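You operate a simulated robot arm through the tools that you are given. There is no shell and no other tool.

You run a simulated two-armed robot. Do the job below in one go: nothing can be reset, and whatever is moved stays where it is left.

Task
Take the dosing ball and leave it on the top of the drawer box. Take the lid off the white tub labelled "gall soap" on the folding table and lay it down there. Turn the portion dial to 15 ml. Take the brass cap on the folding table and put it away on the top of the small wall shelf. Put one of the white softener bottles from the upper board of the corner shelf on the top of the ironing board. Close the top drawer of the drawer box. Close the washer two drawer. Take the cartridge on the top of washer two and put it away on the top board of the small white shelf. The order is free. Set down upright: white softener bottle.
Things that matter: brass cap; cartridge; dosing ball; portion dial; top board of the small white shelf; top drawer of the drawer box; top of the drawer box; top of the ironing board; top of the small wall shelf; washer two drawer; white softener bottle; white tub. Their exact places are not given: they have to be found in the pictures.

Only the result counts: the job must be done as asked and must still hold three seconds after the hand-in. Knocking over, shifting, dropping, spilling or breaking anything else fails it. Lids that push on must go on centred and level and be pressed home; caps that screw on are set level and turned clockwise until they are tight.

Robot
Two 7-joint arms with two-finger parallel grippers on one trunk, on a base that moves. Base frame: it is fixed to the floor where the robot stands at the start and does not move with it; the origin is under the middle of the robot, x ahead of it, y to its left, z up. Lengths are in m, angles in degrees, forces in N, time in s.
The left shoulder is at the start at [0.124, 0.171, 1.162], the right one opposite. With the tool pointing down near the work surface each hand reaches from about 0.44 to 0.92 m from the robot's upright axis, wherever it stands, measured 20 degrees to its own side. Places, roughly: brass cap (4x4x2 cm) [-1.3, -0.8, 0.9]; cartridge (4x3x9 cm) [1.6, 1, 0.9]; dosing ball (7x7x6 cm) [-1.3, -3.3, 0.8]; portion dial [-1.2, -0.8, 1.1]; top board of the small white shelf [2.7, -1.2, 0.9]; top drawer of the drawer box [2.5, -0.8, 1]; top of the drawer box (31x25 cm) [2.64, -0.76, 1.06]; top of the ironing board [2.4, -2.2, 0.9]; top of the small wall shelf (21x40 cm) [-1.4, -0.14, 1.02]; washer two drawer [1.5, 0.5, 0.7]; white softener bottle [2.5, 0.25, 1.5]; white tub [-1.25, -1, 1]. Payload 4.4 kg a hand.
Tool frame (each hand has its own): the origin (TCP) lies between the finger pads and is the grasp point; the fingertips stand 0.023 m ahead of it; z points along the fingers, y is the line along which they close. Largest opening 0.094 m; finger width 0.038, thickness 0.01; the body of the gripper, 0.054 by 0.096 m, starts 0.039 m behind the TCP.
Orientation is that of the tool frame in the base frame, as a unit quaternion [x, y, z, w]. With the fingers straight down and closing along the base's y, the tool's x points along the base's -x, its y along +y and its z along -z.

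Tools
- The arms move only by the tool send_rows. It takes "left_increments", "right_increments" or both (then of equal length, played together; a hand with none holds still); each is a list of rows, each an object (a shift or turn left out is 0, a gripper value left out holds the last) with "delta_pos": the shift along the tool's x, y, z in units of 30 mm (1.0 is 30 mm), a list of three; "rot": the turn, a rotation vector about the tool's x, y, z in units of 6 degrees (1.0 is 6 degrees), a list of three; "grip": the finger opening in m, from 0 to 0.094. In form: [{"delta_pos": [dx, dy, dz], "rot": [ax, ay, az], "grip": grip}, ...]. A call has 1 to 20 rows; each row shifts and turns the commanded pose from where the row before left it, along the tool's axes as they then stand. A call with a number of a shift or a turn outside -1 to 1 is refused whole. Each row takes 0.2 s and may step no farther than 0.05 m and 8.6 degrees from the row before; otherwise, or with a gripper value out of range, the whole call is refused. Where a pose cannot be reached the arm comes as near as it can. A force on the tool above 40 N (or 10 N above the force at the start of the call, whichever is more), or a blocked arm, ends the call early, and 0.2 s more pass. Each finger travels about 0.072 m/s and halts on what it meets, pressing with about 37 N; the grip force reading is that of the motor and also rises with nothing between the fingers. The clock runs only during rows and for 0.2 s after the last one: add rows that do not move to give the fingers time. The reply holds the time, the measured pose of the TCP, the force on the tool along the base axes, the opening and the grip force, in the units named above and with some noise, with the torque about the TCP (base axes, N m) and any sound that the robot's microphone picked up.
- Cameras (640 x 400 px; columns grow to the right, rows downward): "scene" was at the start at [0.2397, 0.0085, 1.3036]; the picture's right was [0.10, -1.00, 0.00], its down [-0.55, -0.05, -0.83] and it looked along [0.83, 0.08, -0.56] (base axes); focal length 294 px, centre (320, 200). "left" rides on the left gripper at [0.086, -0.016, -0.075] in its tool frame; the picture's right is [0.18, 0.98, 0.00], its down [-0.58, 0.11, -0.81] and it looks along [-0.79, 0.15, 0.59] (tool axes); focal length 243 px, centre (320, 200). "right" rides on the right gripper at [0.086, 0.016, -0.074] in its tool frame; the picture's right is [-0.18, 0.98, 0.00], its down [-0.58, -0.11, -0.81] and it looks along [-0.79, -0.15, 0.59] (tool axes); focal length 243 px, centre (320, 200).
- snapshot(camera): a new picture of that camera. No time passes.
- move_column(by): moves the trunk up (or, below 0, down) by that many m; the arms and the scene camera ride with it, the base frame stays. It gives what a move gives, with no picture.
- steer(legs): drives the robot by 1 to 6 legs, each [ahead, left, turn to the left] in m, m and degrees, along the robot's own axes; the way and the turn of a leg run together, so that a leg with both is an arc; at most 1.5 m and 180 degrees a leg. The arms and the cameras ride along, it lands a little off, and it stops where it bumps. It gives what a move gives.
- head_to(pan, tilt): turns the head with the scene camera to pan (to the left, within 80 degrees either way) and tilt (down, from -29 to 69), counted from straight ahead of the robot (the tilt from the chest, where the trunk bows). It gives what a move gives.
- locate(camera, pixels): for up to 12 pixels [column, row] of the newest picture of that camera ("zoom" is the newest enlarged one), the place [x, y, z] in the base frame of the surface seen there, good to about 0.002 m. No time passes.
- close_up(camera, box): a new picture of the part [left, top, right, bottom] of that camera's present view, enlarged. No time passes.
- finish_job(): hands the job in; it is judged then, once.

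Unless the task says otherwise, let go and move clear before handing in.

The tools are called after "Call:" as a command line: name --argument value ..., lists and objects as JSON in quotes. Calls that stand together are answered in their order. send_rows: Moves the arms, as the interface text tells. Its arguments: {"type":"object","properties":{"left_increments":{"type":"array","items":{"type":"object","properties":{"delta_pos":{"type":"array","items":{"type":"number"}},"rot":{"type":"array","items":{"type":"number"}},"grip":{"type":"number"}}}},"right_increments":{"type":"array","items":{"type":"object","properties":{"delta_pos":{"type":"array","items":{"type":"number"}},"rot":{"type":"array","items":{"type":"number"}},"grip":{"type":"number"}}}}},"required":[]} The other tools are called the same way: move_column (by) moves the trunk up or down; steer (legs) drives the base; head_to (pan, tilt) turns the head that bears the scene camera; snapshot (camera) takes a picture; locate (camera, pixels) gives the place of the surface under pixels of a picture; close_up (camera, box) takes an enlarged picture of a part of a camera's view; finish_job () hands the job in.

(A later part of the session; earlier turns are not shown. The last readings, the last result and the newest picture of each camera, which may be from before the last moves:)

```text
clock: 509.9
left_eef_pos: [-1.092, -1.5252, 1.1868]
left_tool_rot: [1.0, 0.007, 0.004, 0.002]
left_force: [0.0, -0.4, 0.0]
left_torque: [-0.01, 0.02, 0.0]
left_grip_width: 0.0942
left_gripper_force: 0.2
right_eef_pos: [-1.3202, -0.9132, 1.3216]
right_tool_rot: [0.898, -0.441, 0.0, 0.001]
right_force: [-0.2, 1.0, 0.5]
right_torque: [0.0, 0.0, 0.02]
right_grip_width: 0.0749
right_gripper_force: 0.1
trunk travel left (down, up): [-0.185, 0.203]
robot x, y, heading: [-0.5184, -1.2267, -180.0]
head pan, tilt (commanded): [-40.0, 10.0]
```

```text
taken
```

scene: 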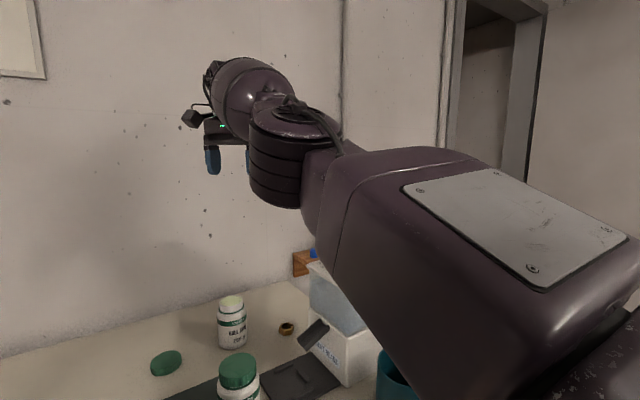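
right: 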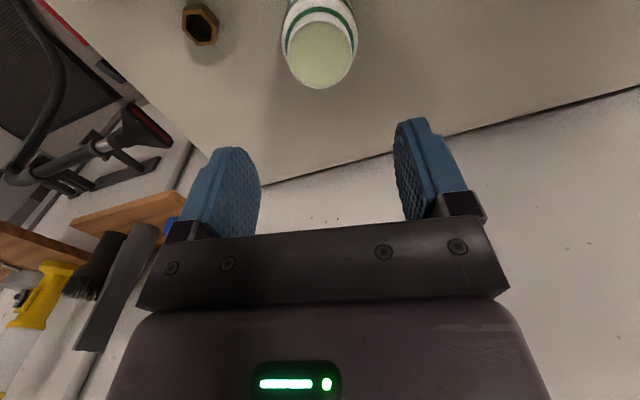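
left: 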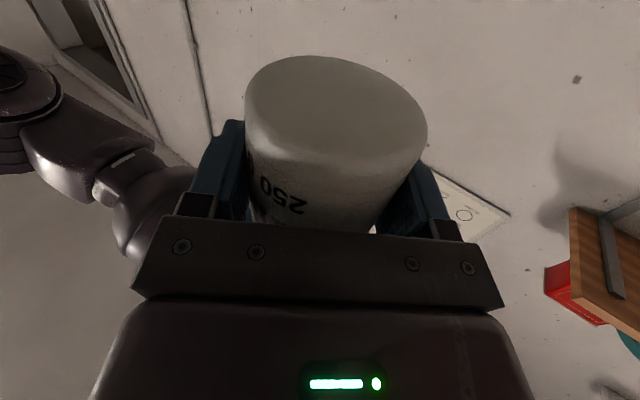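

The right arm is stretched straight, which is why it could not draw back. I lower it a little to bend the elbow and then pull it in.

Call:
send_rows --right_increments '[{"delta_pos": [0, 0, 0.8]}, {"delta_pos": [0, 0, 0.8]}, {"delta_pos": [0, 0, 0.6]}, {"delta_pos": [0.567, -0.733, 0]}, {"delta_pos": [0.567, -0.733, 0]}, {"delta_pos": [0.567, -0.733, 0]}, {"delta_pos": [0.567, -0.733, 0]}, {"delta_pos": [0.567, -0.733, 0]}, {"delta_pos": [0.567, -0.733, 0]}, {"delta_pos": [0.567, -0.733, 0]}, {"delta_pos": [0.567, -0.733, 0]}, {"delta_pos": [0.567, -0.733, 0]}, {}]'

Call:
snapshot --camera "scene"

```text
clock: 512.7
left_eef_pos: [-1.0922, -1.5247, 1.1873]
left_tool_rot: [1.0, 0.008, 0.004, 0.002]
left_force: [0.7, 0.3, 0.6]
left_torque: [0.02, 0.01, 0.05]
left_grip_width: 0.0941
left_gripper_force: 0.2
right_eef_pos: [-1.3183, -0.8919, 1.3191]
right_tool_rot: [0.898, -0.44, 0.0, 0.0]
right_force: [-0.3, 0.3, 0.1]
right_torque: [0.01, -0.04, -0.02]
right_grip_width: 0.075
right_gripper_force: 0.1
right hand out of reach, approached as far as the arm can: row 1, 2, 3, 4, 5, 6, 7, 8, 9, 10, 11, 12
trunk travel left (down, up): [-0.185, 0.203]
robot x, y, heading: [-0.5194, -1.2305, -179.7]
head pan, tilt (commanded): [-40.0, 10.0]
```

```text
taken
```

scene: 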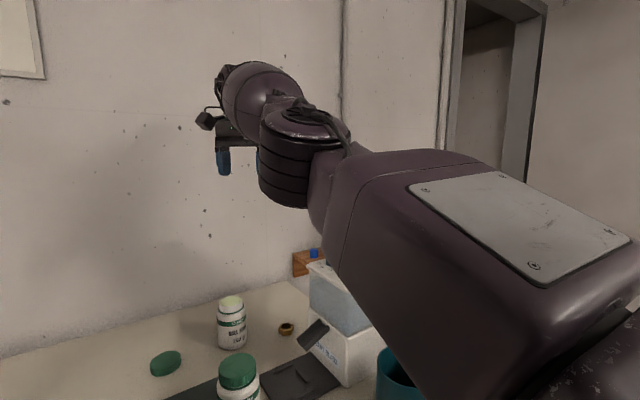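

The solver seems locked at full stretch. I try swinging the stretched arm sideways (north) to unlock it.

Call:
send_rows --right_increments '[{"delta_pos": [-0.6, -0.78, 0]}, {"delta_pos": [-0.6, -0.78, 0]}, {"delta_pos": [-0.6, -0.78, 0.3]}, {"delta_pos": [-0.3, -0.78, 0.6]}, {}]'

```text
clock: 513.9
left_eef_pos: [-1.0904, -1.5251, 1.1874]
left_tool_rot: [1.0, 0.008, 0.003, 0.001]
left_force: [0.2, -0.8, -0.7]
left_torque: [0.02, 0.01, 0.01]
left_grip_width: 0.0939
left_gripper_force: 0.0
right_eef_pos: [-1.2994, -0.7802, 1.296]
right_tool_rot: [0.898, -0.44, 0.0, -0.001]
right_force: [-0.8, 0.0, 1.2]
right_torque: [0.02, -0.01, -0.02]
right_grip_width: 0.0749
right_gripper_force: 0.1
right hand out of reach, approached as far as the arm can: row 2, 3, 4
trunk travel left (down, up): [-0.185, 0.203]
robot x, y, heading: [-0.5187, -1.2278, -179.8]
head pan, tilt (commanded): [-40.0, 10.0]
```

It moved along its reach boundary. I now try drawing straight back east.

Call:
send_rows --right_increments '[{"delta_pos": [0.567, -0.733, 0]}, {"delta_pos": [0.567, -0.733, 0]}, {"delta_pos": [0.567, -0.733, 0]}, {}]'

Call:
snapshot --camera "scene"

```text
clock: 514.9
left_eef_pos: [-1.0916, -1.5258, 1.1874]
left_tool_rot: [1.0, 0.008, 0.003, 0.001]
left_force: [-0.1, 0.3, 0.1]
left_torque: [-0.02, -0.02, -0.02]
left_grip_width: 0.0941
left_gripper_force: 0.0
right_eef_pos: [-1.2816, -0.7589, 1.3204]
right_tool_rot: [0.897, -0.441, 0.0, 0.0]
right_force: [0.3, -0.7, 0.0]
right_torque: [0.0, -0.01, 0.01]
right_grip_width: 0.075
right_gripper_force: 0.0
right hand out of reach, approached as far as the arm can: row 1, 2, 3
trunk travel left (down, up): [-0.185, 0.203]
robot x, y, heading: [-0.5195, -1.2259, -180.0]
head pan, tilt (commanded): [-40.0, 10.0]
```

```text
taken
```

scene: 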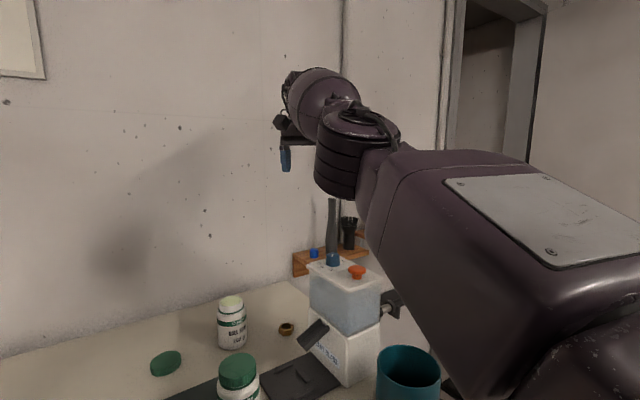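

Only sideways motion to the side where the elbow flexes should unlock it, so I swing the hand south (inward).

Call:
send_rows --right_increments '[{"delta_pos": [0.79, 0.61, 0]}, {"delta_pos": [0.79, 0.61, 0]}, {"delta_pos": [0.79, 0.61, 0]}, {"delta_pos": [0.79, 0.61, 0]}, {"delta_pos": [0.79, 0.61, 0]}, {"delta_pos": [0.79, 0.61, 0]}, {}]'

Call:
snapshot --camera "scene"

```text
clock: 516.5
left_eef_pos: [-1.0911, -1.5231, 1.1879]
left_tool_rot: [1.0, 0.008, 0.003, 0.001]
left_force: [0.3, -0.1, 0.6]
left_torque: [-0.03, 0.0, 0.07]
left_grip_width: 0.0939
left_gripper_force: 0.0
right_eef_pos: [-1.3142, -0.9299, 1.3381]
right_tool_rot: [0.897, -0.441, 0.0, 0.0]
right_force: [0.2, 1.3, 0.4]
right_torque: [0.03, 0.02, -0.02]
right_grip_width: 0.0749
right_gripper_force: 0.1
right hand out of reach, approached as far as the arm can: row 1, 2, 3, 4, 5, 6
trunk travel left (down, up): [-0.185, 0.203]
robot x, y, heading: [-0.5184, -1.2268, -179.7]
head pan, tilt (commanded): [-40.0, 10.0]
```

```text
taken
```

scene: 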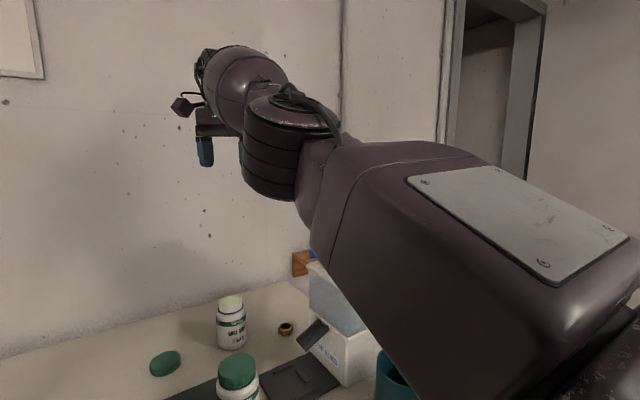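

It still slides along a limit; perhaps the wrist is bent to its limit with the hand this high. I tilt the right hand's fingers forward by 30° to relieve the wrist.

Call:
send_rows --right_increments '[{"rot": [-0.79, -0.61, 0]}, {"rot": [-0.79, -0.61, 0]}, {"rot": [-0.79, -0.61, 0]}, {"rot": [-0.79, -0.61, 0]}, {"rot": [-0.79, -0.61, 0]}, {}]'

Call:
snapshot --camera "scene"

```text
clock: 517.9
left_eef_pos: [-1.0912, -1.525, 1.188]
left_tool_rot: [1.0, 0.007, 0.003, 0.001]
left_force: [-0.4, 0.7, 0.7]
left_torque: [-0.01, 0.0, 0.01]
left_grip_width: 0.0941
left_gripper_force: 0.1
right_eef_pos: [-1.3886, -0.9233, 1.373]
right_tool_rot: [0.867, -0.425, -0.233, 0.115]
right_force: [0.5, 0.4, -0.2]
right_torque: [0.02, 0.03, 0.03]
right_grip_width: 0.0752
right_gripper_force: 0.1
right hand out of reach, approached as far as the arm can: row 1, 2, 3, 4, 5
trunk travel left (down, up): [-0.185, 0.203]
robot x, y, heading: [-0.5173, -1.2262, -179.5]
head pan, tilt (commanded): [-40.0, 10.0]
```

```text
taken
```

scene: 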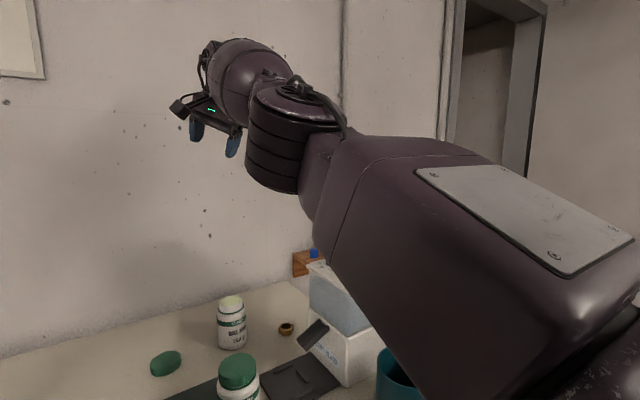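

The wrist point stays fixed at full stretch, so the elbow is locked straight; big inward steps would need a sudden large elbow bend. I try very small inward steps that grow.

Call:
send_rows --right_increments '[{"delta_pos": [0.037, -0.034, -0.005]}, {"delta_pos": [0.037, -0.034, -0.005]}, {"delta_pos": [0.037, -0.034, -0.005]}, {"delta_pos": [0.05, -0.045, -0.006]}, {"delta_pos": [0.06, -0.054, -0.007]}, {"delta_pos": [0.074, -0.067, -0.009]}, {"delta_pos": [0.1, -0.09, -0.012]}, {"delta_pos": [0.15, -0.134, -0.018]}, {"delta_pos": [0.2, -0.18, -0.025]}, {"delta_pos": [0.3, -0.27, -0.036]}, {}]'

```text
clock: 520.3
left_eef_pos: [-1.091, -1.5251, 1.1871]
left_tool_rot: [1.0, 0.008, 0.003, 0.002]
left_force: [-0.6, 0.0, 0.1]
left_torque: [0.0, -0.01, -0.02]
left_grip_width: 0.0941
left_gripper_force: 0.1
right_eef_pos: [-1.3885, -0.9243, 1.3712]
right_tool_rot: [0.868, -0.425, -0.231, 0.114]
right_force: [0.4, 0.1, 0.3]
right_torque: [0.0, -0.02, 0.01]
right_grip_width: 0.0747
right_gripper_force: 0.1
right hand out of reach, approached as far as the arm can: row 3, 5, 7, 8, 9, 10
trunk travel left (down, up): [-0.185, 0.203]
robot x, y, heading: [-0.5172, -1.2283, -179.7]
head pan, tilt (commanded): [-40.0, 10.0]
```

I try a combined inward and southward (flexing) move, a chord inside the reach sphere.

Call:
send_rows --right_increments '[{"delta_pos": [0.98, 0.155, -0.045]}, {"delta_pos": [0.98, 0.155, -0.045]}, {"delta_pos": [0.98, 0.155, -0.045]}, {"delta_pos": [0.98, 0.155, -0.045]}, {}]'

Call:
snapshot --camera "scene"

```text
clock: 521.5
left_eef_pos: [-1.0913, -1.5232, 1.1877]
left_tool_rot: [1.0, 0.007, 0.003, 0.001]
left_force: [-0.6, 0.2, 0.7]
left_torque: [-0.02, -0.02, -0.05]
left_grip_width: 0.0941
left_gripper_force: 0.1
right_eef_pos: [-1.3899, -1.0247, 1.3737]
right_tool_rot: [0.867, -0.425, -0.232, 0.115]
right_force: [1.2, 0.9, -0.1]
right_torque: [0.0, 0.01, 0.01]
right_grip_width: 0.0749
right_gripper_force: 0.2
right hand out of reach, approached as far as the arm can: row 1, 2, 3, 4
trunk travel left (down, up): [-0.185, 0.203]
robot x, y, heading: [-0.5206, -1.2289, -180.1]
head pan, tilt (commanded): [-40.0, 10.0]
```

```text
taken
```

scene: 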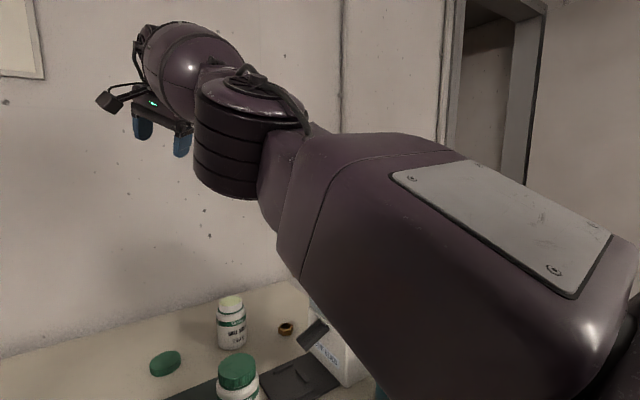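

No inward motion. I try the mirrored chord (north and inward), then a downward-inward one.

Call:
send_rows --right_increments '[{"delta_pos": [-0.264, -0.825, -0.045]}, {"delta_pos": [-0.264, -0.825, -0.045]}, {"delta_pos": [-0.264, -0.825, -0.045]}, {}]'

Call:
send_rows --right_increments '[{"delta_pos": [0.61, -0.65, 0.65]}, {"delta_pos": [0.61, -0.65, 0.65]}, {"delta_pos": [0.61, -0.65, 0.65]}, {}]'

```text
clock: 522.5
left_eef_pos: [-1.0918, -1.526, 1.1873]
left_tool_rot: [1.0, 0.007, 0.004, 0.001]
left_force: [-0.1, 0.1, 0.9]
left_torque: [0.03, -0.01, -0.02]
left_grip_width: 0.094
left_gripper_force: 0.0
right_eef_pos: [-1.3899, -0.9659, 1.3748]
right_tool_rot: [0.868, -0.425, -0.231, 0.114]
right_force: [-0.8, -0.5, 0.2]
right_torque: [0.02, 0.02, -0.07]
right_grip_width: 0.075
right_gripper_force: 0.1
right hand out of reach, approached as far as the arm can: row 1, 2, 3
trunk travel left (down, up): [-0.185, 0.203]
robot x, y, heading: [-0.5183, -1.2277, -179.8]
head pan, tilt (commanded): [-40.0, 10.0]
```

```text
clock: 523.5
left_eef_pos: [-1.0908, -1.5255, 1.1877]
left_tool_rot: [1.0, 0.008, 0.002, 0.002]
left_force: [0.2, 0.4, 1.3]
left_torque: [0.01, -0.01, 0.01]
left_grip_width: 0.0942
left_gripper_force: 0.0
right_eef_pos: [-1.417, -0.9687, 1.3123]
right_tool_rot: [0.867, -0.426, -0.231, 0.114]
right_force: [0.0, -0.7, 0.5]
right_torque: [0.0, -0.01, -0.01]
right_grip_width: 0.075
right_gripper_force: 0.0
right hand out of reach, approached as far as the arm can: row 1, 2, 3
trunk travel left (down, up): [-0.185, 0.203]
robot x, y, heading: [-0.5218, -1.2276, -179.8]
head pan, tilt (commanded): [-40.0, 10.0]
```

The arm only slides along its reach sphere. If the elbow flexes by tiny amounts in one direction, a long sweep should free it, so I try a long sweep to the south with an inward pull, high above the table.

Call:
send_rows --right_increments '[{"delta_pos": [0.98, 0.1, -0.1]}, {"delta_pos": [0.98, 0.1, -0.1]}, {"delta_pos": [0.98, 0.1, -0.1]}, {"delta_pos": [0.98, 0.1, -0.1]}, {"delta_pos": [0.98, 0.1, -0.1]}, {"delta_pos": [0.98, 0.1, -0.1]}, {"delta_pos": [0.98, 0.1, -0.1]}, {"delta_pos": [0.98, 0.1, -0.1]}, {"delta_pos": [0.98, 0.1, -0.1]}, {"delta_pos": [0.98, 0.1, -0.1]}, {}]'

Call:
snapshot --camera "scene"

```text
clock: 525.9
left_eef_pos: [-1.0928, -1.5235, 1.1882]
left_tool_rot: [1.0, 0.007, 0.003, 0.002]
left_force: [-0.2, 0.0, -0.7]
left_torque: [-0.02, 0.03, -0.01]
left_grip_width: 0.0942
left_gripper_force: 0.0
right_eef_pos: [-1.3767, -1.2346, 1.3018]
right_tool_rot: [0.867, -0.426, -0.231, 0.114]
right_force: [-1.1, 0.0, 0.2]
right_torque: [-0.01, -0.01, 0.01]
right_grip_width: 0.0748
right_gripper_force: 0.0
right hand out of reach, approached as far as the arm can: row 1, 2, 3, 4, 5, 6, 7, 8, 9, 10
trunk travel left (down, up): [-0.185, 0.203]
robot x, y, heading: [-0.5203, -1.226, -179.8]
head pan, tilt (commanded): [-40.0, 10.0]
```

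```text
taken
```

scene: 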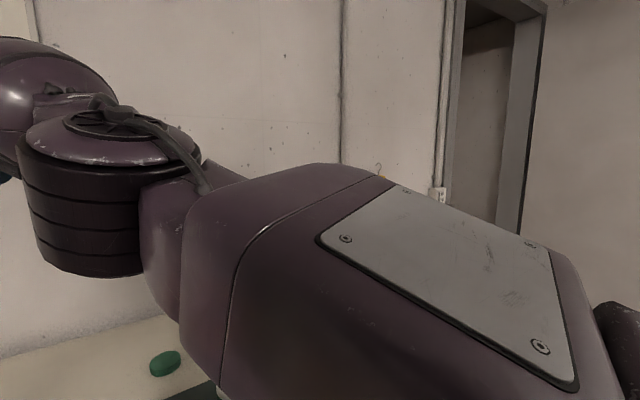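

The hand moved to the middle; the arm may be slightly bent now. I test a purely inward move in small steps.

Call:
send_rows --right_increments '[{"delta_pos": [0.08, -0.18, -0.03]}, {"delta_pos": [0.12, -0.27, -0.047]}, {"delta_pos": [0.16, -0.36, -0.06]}, {"delta_pos": [0.2, -0.45, -0.08]}, {"delta_pos": [0.2, -0.45, -0.08]}, {}]'

```text
clock: 527.3
left_eef_pos: [-1.0908, -1.5251, 1.1867]
left_tool_rot: [1.0, 0.007, 0.004, 0.002]
left_force: [0.3, 0.1, -0.4]
left_torque: [0.02, 0.0, -0.02]
left_grip_width: 0.094
left_gripper_force: 0.0
right_eef_pos: [-1.377, -1.2356, 1.3031]
right_tool_rot: [0.867, -0.426, -0.232, 0.114]
right_force: [0.0, 0.7, 0.0]
right_torque: [0.0, 0.0, 0.0]
right_grip_width: 0.0748
right_gripper_force: 0.1
right hand out of reach, approached as far as the arm can: row 1, 2, 3, 4, 5
trunk travel left (down, up): [-0.185, 0.203]
robot x, y, heading: [-0.5185, -1.2271, -180.0]
head pan, tilt (commanded): [-40.0, 10.0]
```

Still locked. I try turning the hand outward toward the line of the arm, since the mix of turning and position demands may make the elbow bend.

Call:
send_rows --right_increments '[{"rot": [-0.9, -0.39, 0]}, {"rot": [-0.9, -0.39, 0]}, {"rot": [-0.9, -0.39, 0]}, {"rot": [-0.9, -0.39, 0]}, {"rot": [-0.9, -0.39, 0]}, {"rot": [-0.9, -0.39, 0]}, {}]'

Call:
snapshot --camera "scene"

```text
clock: 528.9
left_eef_pos: [-1.0905, -1.5251, 1.1878]
left_tool_rot: [1.0, 0.008, 0.003, 0.002]
left_force: [0.3, -0.3, 0.5]
left_torque: [0.02, 0.01, -0.01]
left_grip_width: 0.094
left_gripper_force: 0.1
right_eef_pos: [-1.4519, -1.2666, 1.3279]
right_tool_rot: [0.767, -0.355, -0.444, 0.299]
right_force: [-0.3, 0.1, 0.8]
right_torque: [-0.02, 0.04, 0.05]
right_grip_width: 0.075
right_gripper_force: 0.1
right hand out of reach, approached as far as the arm can: row 1, 2, 3, 4, 5, 6
trunk travel left (down, up): [-0.185, 0.203]
robot x, y, heading: [-0.5191, -1.2293, -179.8]
head pan, tilt (commanded): [-40.0, 10.0]
```

```text
taken
```

scene: 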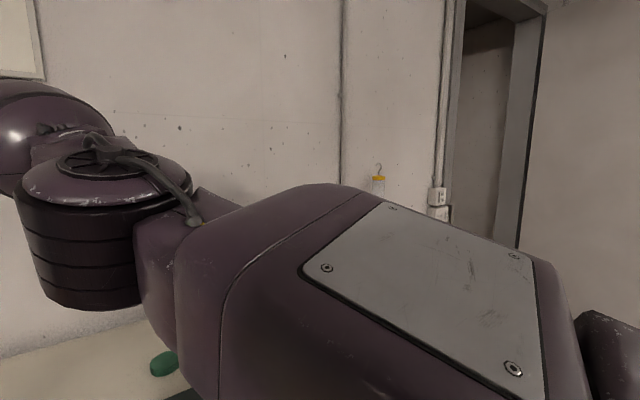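

The hand now points mostly forward. I try pulling straight back along its own axis, as worked once before with the left arm.

Call:
send_rows --right_increments '[{"delta_pos": [0, 0, -1]}, {"delta_pos": [0, 0, -1]}, {"delta_pos": [0, 0, -1]}, {"delta_pos": [0, 0, -1]}, {}]'

Call:
snapshot --camera "scene"

```text
clock: 530.1
left_eef_pos: [-1.0926, -1.5249, 1.1864]
left_tool_rot: [1.0, 0.008, 0.003, 0.002]
left_force: [-0.2, 0.6, -1.0]
left_torque: [-0.01, 0.03, 0.01]
left_grip_width: 0.094
left_gripper_force: 0.0
right_eef_pos: [-1.4195, -1.2769, 1.408]
right_tool_rot: [0.767, -0.356, -0.444, 0.298]
right_force: [-0.4, 0.3, 0.5]
right_torque: [0.02, 0.03, 0.0]
right_grip_width: 0.0752
right_gripper_force: 0.1
right hand out of reach, approached as far as the arm can: row 1, 2, 3, 4
trunk travel left (down, up): [-0.185, 0.203]
robot x, y, heading: [-0.5173, -1.2264, -179.8]
head pan, tilt (commanded): [-40.0, 10.0]
```

```text
taken
```

scene: 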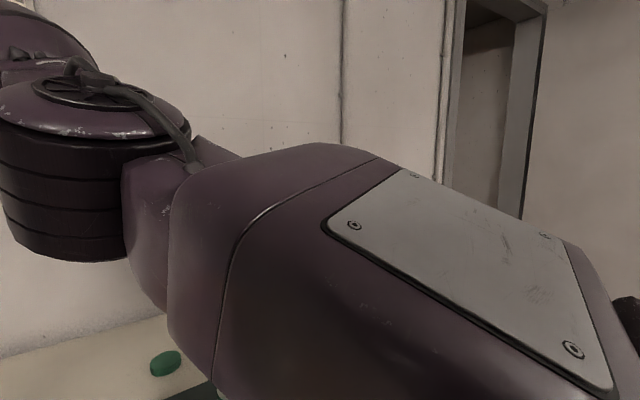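

It slides upward instead. I look at the whole right arm to see its real shape.

Call:
head_to --pan -15 --tilt 0

Call:
snapshot --camera "scene"

Call:
locate --camera "scene" --pixels '[[300, 200], [350, 230], [250, 180], [400, 260], [450, 300], [320, 160], [500, 300], [280, 250]]'

```text
clock: 531.0
left_eef_pos: [-1.0919, -1.5248, 1.1873]
left_tool_rot: [1.0, 0.008, 0.003, 0.002]
left_force: [0.0, -0.3, -0.2]
left_torque: [0.0, -0.01, -0.01]
left_grip_width: 0.0943
left_gripper_force: 0.1
right_eef_pos: [-1.4182, -1.2782, 1.4108]
right_tool_rot: [0.766, -0.355, -0.445, 0.299]
right_force: [0.3, -0.6, -0.8]
right_torque: [0.03, -0.01, 0.02]
right_grip_width: 0.0748
right_gripper_force: 0.1
trunk travel left (down, up): [-0.185, 0.203]
robot x, y, heading: [-0.5202, -1.2253, -180.0]
head pan, tilt (commanded): [-15.0, 0.0]
```

```text
taken
```

scene: 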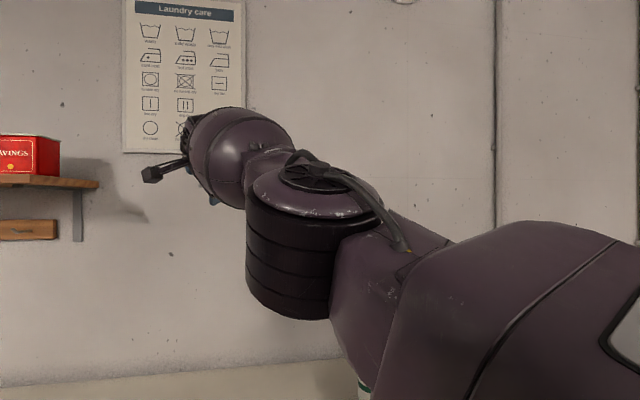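

```text
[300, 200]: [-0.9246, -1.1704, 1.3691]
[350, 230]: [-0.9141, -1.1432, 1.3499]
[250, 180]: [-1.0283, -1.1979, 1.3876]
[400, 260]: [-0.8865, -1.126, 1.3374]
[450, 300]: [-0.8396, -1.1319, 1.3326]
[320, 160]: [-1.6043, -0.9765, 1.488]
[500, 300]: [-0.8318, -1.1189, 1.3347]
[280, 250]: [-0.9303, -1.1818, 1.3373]
```

The arm is indeed straight (wrist 0.75 m from the shoulder in every stuck pose). I try the largest allowed inward steps once.

Call:
send_rows --right_increments '[{"delta_pos": [0.386, -1.0, -0.93]}, {"delta_pos": [0.386, -1.0, -0.93]}, {"delta_pos": [0.386, -1.0, -0.93]}, {"delta_pos": [0.386, -1.0, -0.93]}, {}]'

```text
clock: 532.2
left_eef_pos: [-1.0929, -1.5265, 1.1867]
left_tool_rot: [1.0, 0.007, 0.003, 0.001]
left_force: [-0.3, 0.2, -0.3]
left_torque: [-0.03, -0.01, -0.02]
left_grip_width: 0.0942
left_gripper_force: 0.0
right_eef_pos: [-1.4179, -1.277, 1.4088]
right_tool_rot: [0.766, -0.356, -0.445, 0.298]
right_force: [-0.3, -1.0, 0.1]
right_torque: [0.01, -0.03, 0.0]
right_grip_width: 0.0751
right_gripper_force: 0.2
right hand out of reach, approached as far as the arm can: row 1, 2, 3, 4
trunk travel left (down, up): [-0.185, 0.203]
robot x, y, heading: [-0.5189, -1.229, -179.5]
head pan, tilt (commanded): [-15.0, 0.0]
```

Largest steps fail too. At the shoulder's inward limit only the elbow can move the hand further left, so I will slide the right hand low and far to the left to force the elbow to bend; first I draw the left hand back out of the way.

Call:
send_rows --left_increments '[{"delta_pos": [1, 0.2, 0]}, {"delta_pos": [1, 0.2, 0]}, {"delta_pos": [1, 0.2, 0]}, {"delta_pos": [1, 0.2, 0]}, {"delta_pos": [1, 0.2, 0]}, {"delta_pos": [0.6, 0.2, 0]}, {}, {}, {}]' --right_increments '[{"delta_pos": [0.47, -0.774, 0.4256]}, {"delta_pos": [0.47, -0.774, 0.4256]}, {"delta_pos": [0.47, -0.774, 0.4256]}, {"delta_pos": [0.47, -0.774, 0.4256]}, {"delta_pos": [0.47, -0.774, 0.4256]}, {"delta_pos": [0.47, -0.774, 0.4256]}, {"delta_pos": [0.47, -0.774, 0.4256]}, {"delta_pos": [0.47, -0.774, 0.4256]}, {}]'

Call:
head_to --pan 0 --tilt 25

Call:
snapshot --camera "scene"

```text
clock: 534.2
left_eef_pos: [-0.9212, -1.5588, 1.1878]
left_tool_rot: [1.0, 0.008, 0.003, 0.001]
left_force: [0.7, 0.2, -0.3]
left_torque: [0.06, 0.03, 0.02]
left_grip_width: 0.0939
left_gripper_force: 0.1
right_eef_pos: [-1.4724, -1.2863, 1.1836]
right_tool_rot: [0.762, -0.365, -0.445, 0.298]
right_force: [0.5, 0.6, 0.8]
right_torque: [0.0, -0.01, -0.01]
right_grip_width: 0.0749
right_gripper_force: 0.0
right hand out of reach, approached as far as the arm can: row 1, 2, 3, 4, 5, 6, 7
trunk travel left (down, up): [-0.185, 0.203]
robot x, y, heading: [-0.5158, -1.226, -179.8]
head pan, tilt (commanded): [-15.0, 0.0]
```

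```text
clock: 535.1
left_eef_pos: [-0.9227, -1.5582, 1.187]
left_tool_rot: [1.0, 0.008, 0.003, 0.001]
left_force: [-0.1, 0.1, 0.2]
left_torque: [0.02, -0.03, 0.01]
left_grip_width: 0.0941
left_gripper_force: 0.1
right_eef_pos: [-1.4733, -1.2878, 1.183]
right_tool_rot: [0.762, -0.363, -0.446, 0.297]
right_force: [-0.8, 0.2, -0.1]
right_torque: [0.03, 0.0, -0.01]
right_grip_width: 0.0748
right_gripper_force: 0.1
trunk travel left (down, up): [-0.185, 0.203]
robot x, y, heading: [-0.5191, -1.2284, -179.9]
head pan, tilt (commanded): [0.0, 25.0]
```

```text
taken
```

scene: 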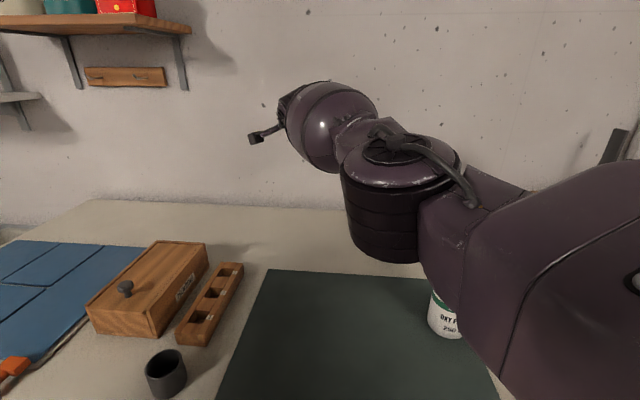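

Row 8 went through without a complaint. I try an inward pull from this lower place.

Call:
send_rows --right_increments '[{"delta_pos": [0.07, -0.25, -0.42]}, {"delta_pos": [0.145, -0.498, -0.85]}, {"delta_pos": [0.145, -0.498, -0.85]}, {"delta_pos": [0.145, -0.498, -0.85]}, {}]'

Call:
snapshot --camera "scene"

```text
clock: 536.3
left_eef_pos: [-0.9226, -1.5591, 1.1875]
left_tool_rot: [1.0, 0.007, 0.004, 0.001]
left_force: [-0.3, 0.0, -1.6]
left_torque: [-0.01, 0.01, 0.03]
left_grip_width: 0.094
left_gripper_force: 0.2
right_eef_pos: [-1.3655, -1.2707, 1.1709]
right_tool_rot: [0.767, -0.355, -0.443, 0.299]
right_force: [-0.8, -0.8, -0.5]
right_torque: [0.02, 0.0, 0.0]
right_grip_width: 0.075
right_gripper_force: 0.1
trunk travel left (down, up): [-0.185, 0.203]
robot x, y, heading: [-0.5167, -1.225, -179.9]
head pan, tilt (commanded): [0.0, 25.0]
```

```text
taken
```

scene: 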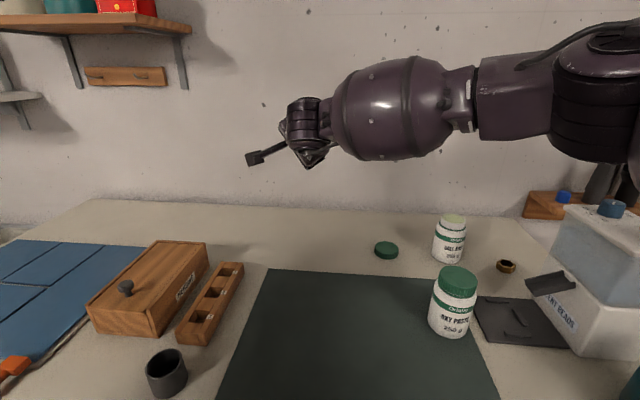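

The elbow bent at last: the right arm is free again. I draw the hand in at this height and then turn it back to straight down.

Call:
send_rows --right_increments '[{"delta_pos": [-0.14, -0.453, -0.822]}, {"delta_pos": [-0.14, -0.453, -0.822]}, {"delta_pos": [-0.14, -0.453, -0.822]}, {"delta_pos": [-0.14, -0.453, -0.822]}, {"delta_pos": [-0.14, -0.453, -0.822]}, {"delta_pos": [-0.14, -0.453, -0.822]}, {"delta_pos": [-0.14, -0.453, -0.822]}, {"delta_pos": [-0.14, -0.453, -0.822]}, {"delta_pos": [-0.14, -0.453, -0.822]}, {}]'

Call:
snapshot --camera "scene"

```text
clock: 538.5
left_eef_pos: [-0.9233, -1.5578, 1.1872]
left_tool_rot: [1.0, 0.008, 0.003, 0.001]
left_force: [0.1, 0.1, 0.0]
left_torque: [0.01, -0.01, -0.03]
left_grip_width: 0.0941
left_gripper_force: 0.0
right_eef_pos: [-1.1453, -1.1363, 1.1896]
right_tool_rot: [0.767, -0.355, -0.443, 0.298]
right_force: [-0.1, -0.8, 0.6]
right_torque: [0.0, 0.01, 0.01]
right_grip_width: 0.075
right_gripper_force: 0.2
trunk travel left (down, up): [-0.185, 0.203]
robot x, y, heading: [-0.5207, -1.2309, -179.8]
head pan, tilt (commanded): [0.0, 25.0]
```

```text
taken
```

scene: 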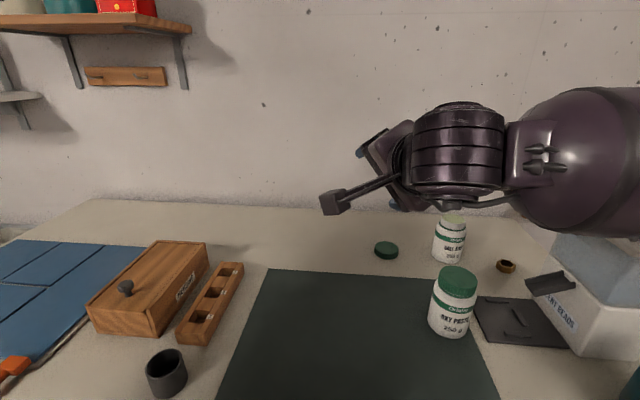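

Now I turn the right hand to point straight down again.

Call:
send_rows --right_increments '[{"rot": [0.443, 0.659, -0.526]}, {"rot": [0.443, 0.659, -0.526]}, {"rot": [0.443, 0.659, -0.526]}, {"rot": [0.443, 0.659, -0.526]}, {"rot": [0.443, 0.659, -0.526]}, {"rot": [0.443, 0.659, -0.526]}, {"rot": [0.443, 0.659, -0.526]}, {"rot": [0.443, 0.659, -0.526]}, {"rot": [0.443, 0.659, -0.526]}, {"rot": [0.443, 0.659, -0.526]}, {"rot": [0.443, 0.659, -0.526]}, {"rot": [0.443, 0.659, -0.526]}, {"rot": [0.443, 0.659, -0.526]}, {"rot": [0.443, 0.659, -0.526]}, {}]'

Call:
snapshot --camera "scene"

```text
clock: 541.7
left_eef_pos: [-0.9213, -1.5585, 1.1879]
left_tool_rot: [1.0, 0.008, 0.003, 0.002]
left_force: [-0.3, -1.1, 0.3]
left_torque: [-0.03, 0.0, -0.01]
left_grip_width: 0.0941
left_gripper_force: 0.0
right_eef_pos: [-1.1467, -1.1371, 1.1906]
right_tool_rot: [1.0, 0.001, 0.0, -0.001]
right_force: [0.0, 0.1, -0.6]
right_torque: [0.0, 0.02, -0.01]
right_grip_width: 0.0751
right_gripper_force: 0.0
trunk travel left (down, up): [-0.185, 0.203]
robot x, y, heading: [-0.5195, -1.2263, -179.9]
head pan, tilt (commanded): [0.0, 25.0]
```

```text
taken
```

scene: 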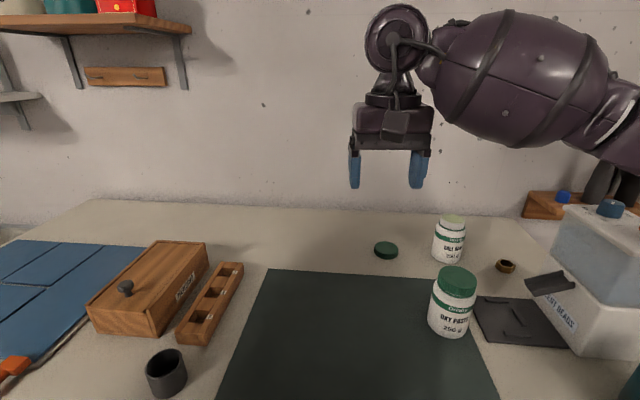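

Both hands are in normal posture again and the table looks undisturbed. For the brass cap I will use the left hand, coming from the south-east. I draw the right hand in, raise the trunk a little and strafe north.

Call:
send_rows --right_increments '[{"delta_pos": [0.9, -0.6, 0]}, {"delta_pos": [0.9, -0.6, 0]}, {"delta_pos": [0.9, -0.6, 0]}, {"delta_pos": [0.9, -0.6, 0]}, {"delta_pos": [0.9, -0.6, 0]}, {"delta_pos": [0.9, -0.6, 0]}, {"delta_pos": [0.9, -0.6, 0]}, {"delta_pos": [0.9, -0.6, 0]}, {}]'

Call:
move_column --by 0.06

Call:
steer --legs '[[-0.02, -0.43, 0]]'

Call:
head_to --pan 0 --tilt 35

Call:
snapshot --camera "scene"

```text
clock: 543.7
left_eef_pos: [-0.9224, -1.5587, 1.1871]
left_tool_rot: [1.0, 0.008, 0.004, 0.0]
left_force: [-0.2, 0.1, 0.5]
left_torque: [0.0, -0.02, 0.0]
left_grip_width: 0.0938
left_gripper_force: 0.0
right_eef_pos: [-0.931, -0.9935, 1.1914]
right_tool_rot: [1.0, 0.001, 0.001, 0.0]
right_force: [0.3, -1.0, -0.3]
right_torque: [0.04, 0.01, 0.0]
right_grip_width: 0.0752
right_gripper_force: 0.1
trunk travel left (down, up): [-0.185, 0.203]
robot x, y, heading: [-0.5178, -1.2288, -179.7]
head pan, tilt (commanded): [0.0, 25.0]
```

```text
clock: 544.7
left_eef_pos: [-0.9239, -1.5596, 1.2473]
left_tool_rot: [1.0, 0.008, 0.005, 0.001]
left_force: [0.4, 0.3, -0.4]
left_torque: [-0.01, -0.01, 0.01]
left_grip_width: 0.0938
left_gripper_force: 0.1
right_eef_pos: [-0.9308, -0.992, 1.2489]
right_tool_rot: [1.0, 0.002, 0.001, -0.001]
right_force: [-0.3, -0.5, 0.1]
right_torque: [-0.04, -0.04, 0.02]
right_grip_width: 0.0752
right_gripper_force: 0.1
trunk travel left (down, up): [-0.245, 0.143]
robot x, y, heading: [-0.5216, -1.2285, -179.6]
head pan, tilt (commanded): [0.0, 25.0]
```

```text
clock: 549.0
left_eef_pos: [-0.9034, -1.1294, 1.2482]
left_tool_rot: [1.0, 0.008, 0.005, 0.002]
left_force: [0.4, -0.4, 1.2]
left_torque: [-0.01, -0.02, 0.04]
left_grip_width: 0.0939
left_gripper_force: 0.0
right_eef_pos: [-0.91, -0.5618, 1.2496]
right_tool_rot: [1.0, -0.001, 0.0, -0.001]
right_force: [0.3, 0.6, 0.0]
right_torque: [0.0, -0.03, -0.03]
right_grip_width: 0.0747
right_gripper_force: 0.0
trunk travel left (down, up): [-0.245, 0.143]
robot x, y, heading: [-0.4983, -0.8021, -179.7]
head pan, tilt (commanded): [0.0, 25.0]
```

```text
clock: 549.7
left_eef_pos: [-0.9036, -1.1287, 1.2485]
left_tool_rot: [1.0, 0.007, 0.003, 0.001]
left_force: [0.0, -0.6, 0.4]
left_torque: [-0.02, -0.02, 0.01]
left_grip_width: 0.0938
left_gripper_force: 0.1
right_eef_pos: [-0.9091, -0.563, 1.2497]
right_tool_rot: [1.0, 0.0, 0.001, -0.002]
right_force: [-0.2, 0.4, -0.7]
right_torque: [0.01, 0.01, -0.01]
right_grip_width: 0.0751
right_gripper_force: 0.0
trunk travel left (down, up): [-0.245, 0.143]
robot x, y, heading: [-0.4973, -0.7999, -179.9]
head pan, tilt (commanded): [0.0, 35.0]
```

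```text
taken
```

scene: 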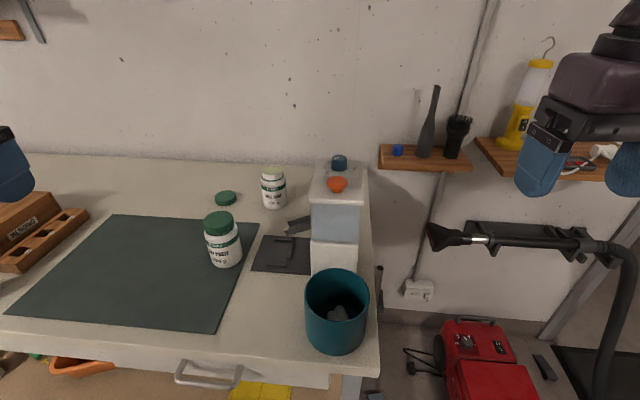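

I zoom on the dispenser, the tub and the cap from this new place to confirm their state and positions.

Call:
close_up --camera "scene" --box '[200, 140, 400, 265]'

Call:
close_up --camera "scene" --box '[300, 145, 380, 195]'

Call:
close_up --camera "scene" --box '[250, 180, 346, 240]'

Call:
locate --camera "zoom" --pixels '[[395, 220], [400, 200], [380, 240], [250, 300], [300, 280], [350, 270], [395, 250], [420, 180], [430, 330], [330, 250], [240, 330]]'

```text
3.20 times, centred on (300, 202) of scene
```

zoom: 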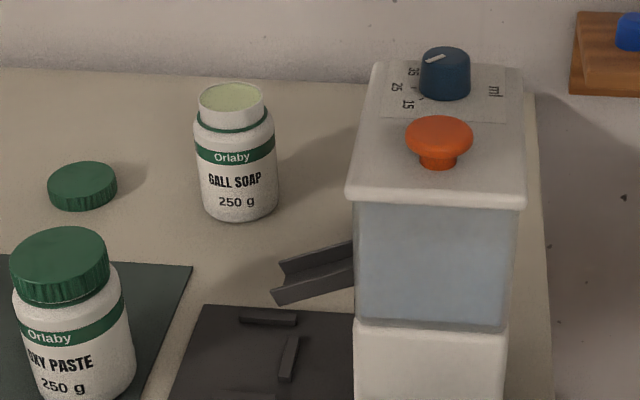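

```text
8.00 times, centred on (340, 170) of scene
```

zoom: 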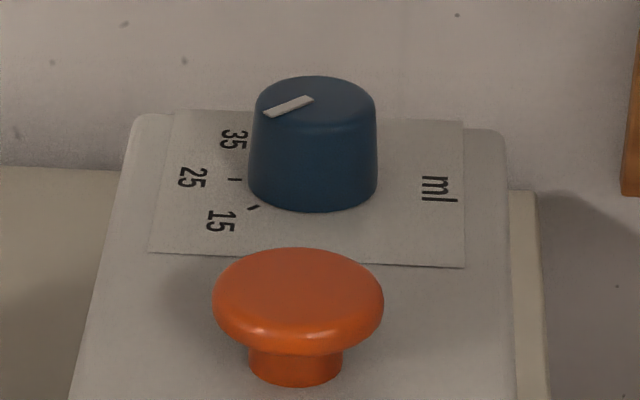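

```text
6.67 times, centred on (298, 210) of scene
```

zoom: 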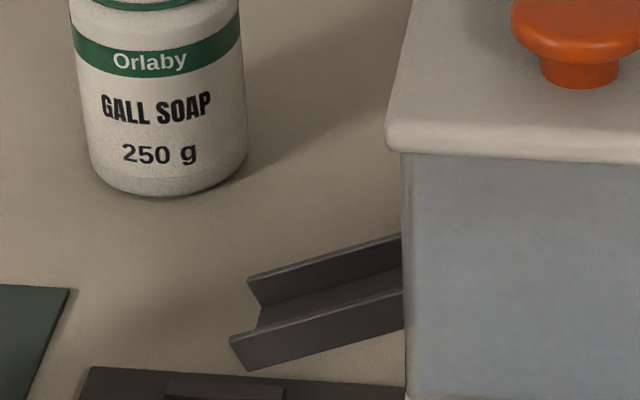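

```text
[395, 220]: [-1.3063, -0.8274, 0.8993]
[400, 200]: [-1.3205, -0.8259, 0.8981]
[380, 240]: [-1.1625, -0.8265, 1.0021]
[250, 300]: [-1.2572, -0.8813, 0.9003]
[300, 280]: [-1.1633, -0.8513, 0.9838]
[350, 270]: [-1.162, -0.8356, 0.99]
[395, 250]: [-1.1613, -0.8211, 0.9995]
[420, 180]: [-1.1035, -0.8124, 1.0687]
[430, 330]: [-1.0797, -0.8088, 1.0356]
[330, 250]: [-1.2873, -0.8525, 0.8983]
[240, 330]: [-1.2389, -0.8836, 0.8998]
```

The dial reads 15 and the rest is in order; the cap is hidden behind the dispenser from here. I turn the left hand 90° (so its camera will hang on the north side) and carry it high over the tub to the cap.

Call:
send_rows --left_increments '[{"rot": [0, 0, -1], "grip": 0.065}, {"rot": [0, 0, -1]}, {"rot": [0, 0, -1]}, {"rot": [0, 0, -1]}, {"rot": [0, 0, -1]}, {"rot": [0, 0, -1]}, {"rot": [0, 0, -1]}, {"rot": [0, 0, -1]}, {"rot": [0, 0, -1]}, {"rot": [0, 0, -1]}, {"rot": [0, 0, -1]}, {"rot": [0, 0, -1]}, {"rot": [0, 0, -1]}, {"rot": [0, 0, -1]}, {"rot": [0, 0, -1]}, {}]'

Call:
send_rows --left_increments '[{"delta_pos": [0.747, -0.967, 0.05]}, {"delta_pos": [0.747, -0.967, 0.05]}, {"delta_pos": [0.747, -0.967, 0.05]}, {"delta_pos": [0.747, -0.967, 0.05]}, {"delta_pos": [0.747, -0.967, 0.05]}, {"delta_pos": [0.747, -0.967, 0.05]}, {"delta_pos": [0.747, -0.967, 0.05]}, {"delta_pos": [0.747, -0.967, 0.05]}, {"delta_pos": [0.747, -0.967, 0.05]}, {"delta_pos": [0.747, -0.967, 0.05]}, {"delta_pos": [0.747, -0.967, 0.05]}, {}]'

Call:
snapshot --camera "left"

Call:
snapshot --camera "scene"

```text
clock: 553.1
left_eef_pos: [-0.904, -1.1288, 1.2473]
left_tool_rot: [0.702, 0.712, 0.001, 0.004]
left_force: [0.6, 0.0, -0.4]
left_torque: [0.0, -0.01, -0.02]
left_grip_width: 0.0647
left_gripper_force: 0.1
right_eef_pos: [-0.9091, -0.5633, 1.2504]
right_tool_rot: [1.0, 0.0, 0.001, -0.001]
right_force: [0.2, 0.3, 0.0]
right_torque: [0.02, -0.01, 0.03]
right_grip_width: 0.0752
right_gripper_force: 0.0
trunk travel left (down, up): [-0.245, 0.143]
robot x, y, heading: [-0.5026, -0.7975, -180.2]
head pan, tilt (commanded): [0.0, 35.0]
```

```text
clock: 555.7
left_eef_pos: [-1.0572, -1.0159, 1.236]
left_tool_rot: [0.702, 0.712, 0.002, 0.002]
left_force: [0.6, -0.7, 0.2]
left_torque: [0.0, -0.04, 0.01]
left_grip_width: 0.0653
left_gripper_force: 0.0
left hand out of reach, approached as far as the arm can: row 6, 7, 8, 9, 10, 11
right_eef_pos: [-0.9101, -0.5628, 1.2508]
right_tool_rot: [1.0, -0.001, 0.0, 0.0]
right_force: [-0.1, -0.3, -0.1]
right_torque: [-0.04, 0.0, -0.01]
right_grip_width: 0.0749
right_gripper_force: 0.1
trunk travel left (down, up): [-0.245, 0.143]
robot x, y, heading: [-0.5011, -0.7947, -179.8]
head pan, tilt (commanded): [0.0, 35.0]
```

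```text
taken
```

left: 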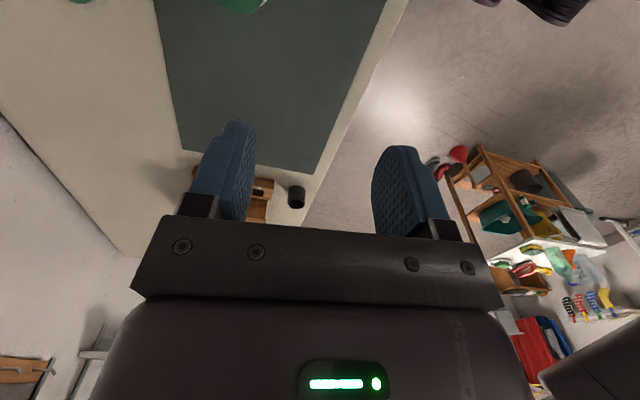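

```text
taken
```

scene: 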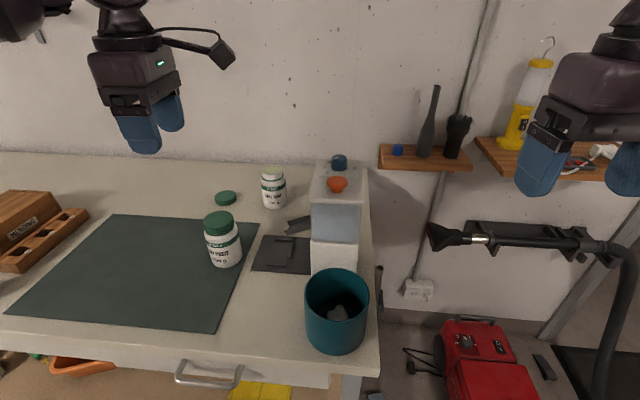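

With the hand turned a full 90° the wrist runs into a limit on the way. I turn it back by 40° and continue toward the cap.

Call:
send_rows --left_increments '[{"rot": [0, 0, 1]}, {"rot": [0, 0, 1]}, {"rot": [0, 0, 1]}, {"rot": [0, 0, 1]}, {"rot": [0, 0, 1]}, {"rot": [0, 0, 1]}, {"rot": [0, 0, 1]}, {}]'

```text
clock: 557.5
left_eef_pos: [-1.057, -1.0148, 1.2352]
left_tool_rot: [0.911, 0.412, 0.003, 0.002]
left_force: [-0.8, -0.4, 1.3]
left_torque: [0.0, -0.02, 0.03]
left_grip_width: 0.065
left_gripper_force: 0.1
right_eef_pos: [-0.9108, -0.5628, 1.2496]
right_tool_rot: [1.0, 0.0, 0.0, -0.001]
right_force: [0.5, 0.8, 1.1]
right_torque: [-0.02, 0.02, 0.02]
right_grip_width: 0.0753
right_gripper_force: 0.0
trunk travel left (down, up): [-0.245, 0.143]
robot x, y, heading: [-0.4967, -0.7956, -180.1]
head pan, tilt (commanded): [0.0, 35.0]
```

Now turned ~49°. I move on toward the point above the cap.

Call:
send_rows --left_increments '[{"delta_pos": [-0.05, -0.95, 0]}, {"delta_pos": [-0.05, -0.95, 0]}, {"delta_pos": [-0.05, -0.95, 0]}, {"delta_pos": [-0.05, -0.95, 0]}, {"delta_pos": [-0.05, -0.95, 0]}, {"delta_pos": [-0.05, -0.95, 0]}, {"delta_pos": [-0.05, -0.95, 0]}, {"delta_pos": [-0.05, -0.95, 0]}, {"delta_pos": [-0.05, -0.95, 0]}, {}]'

Call:
snapshot --camera "scene"

Call:
snapshot --camera "left"

```text
clock: 559.7
left_eef_pos: [-1.057, -1.0146, 1.2353]
left_tool_rot: [0.911, 0.413, 0.002, 0.002]
left_force: [-0.9, -0.2, 0.0]
left_torque: [-0.01, 0.0, 0.0]
left_grip_width: 0.0651
left_gripper_force: 0.0
left hand out of reach, approached as far as the arm can: row 1, 2, 3, 4, 5, 6, 7, 8, 9
right_eef_pos: [-0.91, -0.563, 1.2497]
right_tool_rot: [1.0, -0.001, 0.001, -0.001]
right_force: [0.0, -0.3, -0.2]
right_torque: [-0.01, 0.01, 0.0]
right_grip_width: 0.0749
right_gripper_force: 0.0
trunk travel left (down, up): [-0.245, 0.143]
robot x, y, heading: [-0.4976, -0.799, -180.2]
head pan, tilt (commanded): [0.0, 35.0]
```

```text
taken
```

scene: 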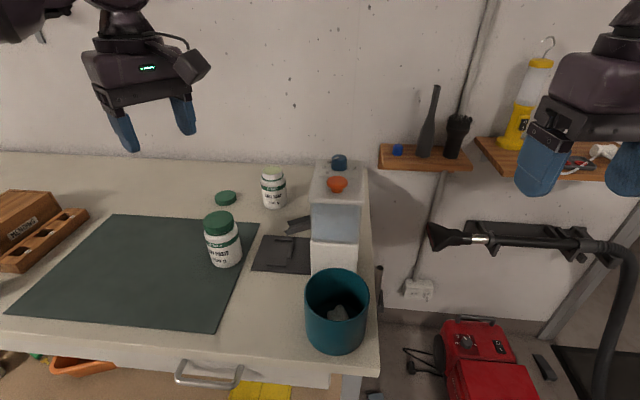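

```text
taken
```

left: 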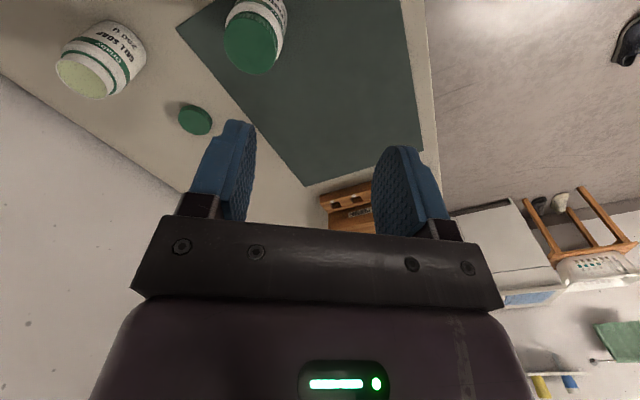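

The left arm is stuck at this point. I test single directions: first straight ahead (west), then see.

Call:
send_rows --left_increments '[{"delta_pos": [-0.64, -0.73, 0]}, {"delta_pos": [-0.64, -0.73, 0]}, {}]'

Call:
head_to --pan 40 --tilt 20

Call:
snapshot --camera "scene"

```text
clock: 560.5
left_eef_pos: [-1.0624, -1.0275, 1.2366]
left_tool_rot: [0.911, 0.412, 0.003, 0.003]
left_force: [-0.2, 0.4, -0.4]
left_torque: [-0.03, 0.0, -0.01]
left_grip_width: 0.065
left_gripper_force: 0.1
left hand out of reach, approached as far as the arm can: row 1, 2
right_eef_pos: [-0.9098, -0.563, 1.2498]
right_tool_rot: [1.0, 0.0, 0.001, -0.001]
right_force: [-0.2, 0.1, 1.0]
right_torque: [-0.02, 0.04, -0.01]
right_grip_width: 0.0751
right_gripper_force: 0.1
trunk travel left (down, up): [-0.245, 0.143]
robot x, y, heading: [-0.4978, -0.7985, -180.1]
head pan, tilt (commanded): [0.0, 35.0]
```

```text
clock: 561.6
left_eef_pos: [-1.0626, -1.029, 1.2366]
left_tool_rot: [0.911, 0.413, 0.002, 0.003]
left_force: [0.1, -0.8, 0.5]
left_torque: [-0.01, 0.0, 0.0]
left_grip_width: 0.0653
left_gripper_force: 0.1
right_eef_pos: [-0.9094, -0.5624, 1.2508]
right_tool_rot: [1.0, -0.001, 0.001, 0.0]
right_force: [0.3, 0.2, -0.7]
right_torque: [0.01, 0.01, 0.0]
right_grip_width: 0.0751
right_gripper_force: 0.1
trunk travel left (down, up): [-0.245, 0.143]
robot x, y, heading: [-0.4995, -0.798, -180.0]
head pan, tilt (commanded): [40.0, 20.0]
```

```text
taken
```

scene: 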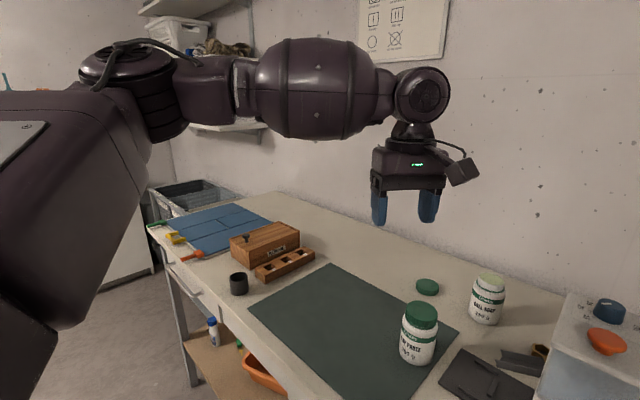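

The left arm looks normal: elbow out to the left and high, forearm level. I locate its elbow to understand the limit.

Call:
locate --camera "scene" --pixels '[[130, 65], [150, 110], [200, 90], [250, 90], [320, 90], [420, 95], [60, 200], [100, 130]]'

Call:
send_rows --left_increments '[{"delta_pos": [0, 0, 0.6]}, {"delta_pos": [0, 0, 0.6]}, {"delta_pos": [-0.64, -0.73, 0]}, {"delta_pos": [-0.64, -0.73, 0]}, {}]'

```text
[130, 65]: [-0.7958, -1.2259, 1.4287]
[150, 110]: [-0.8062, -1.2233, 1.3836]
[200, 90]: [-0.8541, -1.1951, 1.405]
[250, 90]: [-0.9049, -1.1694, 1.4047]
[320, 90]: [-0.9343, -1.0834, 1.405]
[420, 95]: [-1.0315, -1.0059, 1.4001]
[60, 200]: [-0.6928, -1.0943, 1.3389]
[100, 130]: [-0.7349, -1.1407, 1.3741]
```

```text
clock: 562.8
left_eef_pos: [-1.0898, -1.0542, 1.2043]
left_tool_rot: [0.91, 0.414, 0.002, 0.001]
left_force: [-0.6, 0.2, 0.5]
left_torque: [-0.02, 0.04, 0.01]
left_grip_width: 0.0648
left_gripper_force: 0.0
left hand out of reach, approached as far as the arm can: row 3, 4
right_eef_pos: [-0.9104, -0.5625, 1.2502]
right_tool_rot: [1.0, -0.001, 0.001, -0.001]
right_force: [0.4, 0.0, -0.8]
right_torque: [0.01, -0.02, 0.01]
right_grip_width: 0.075
right_gripper_force: 0.1
trunk travel left (down, up): [-0.245, 0.143]
robot x, y, heading: [-0.5, -0.7969, -180.1]
head pan, tilt (commanded): [40.0, 20.0]
```

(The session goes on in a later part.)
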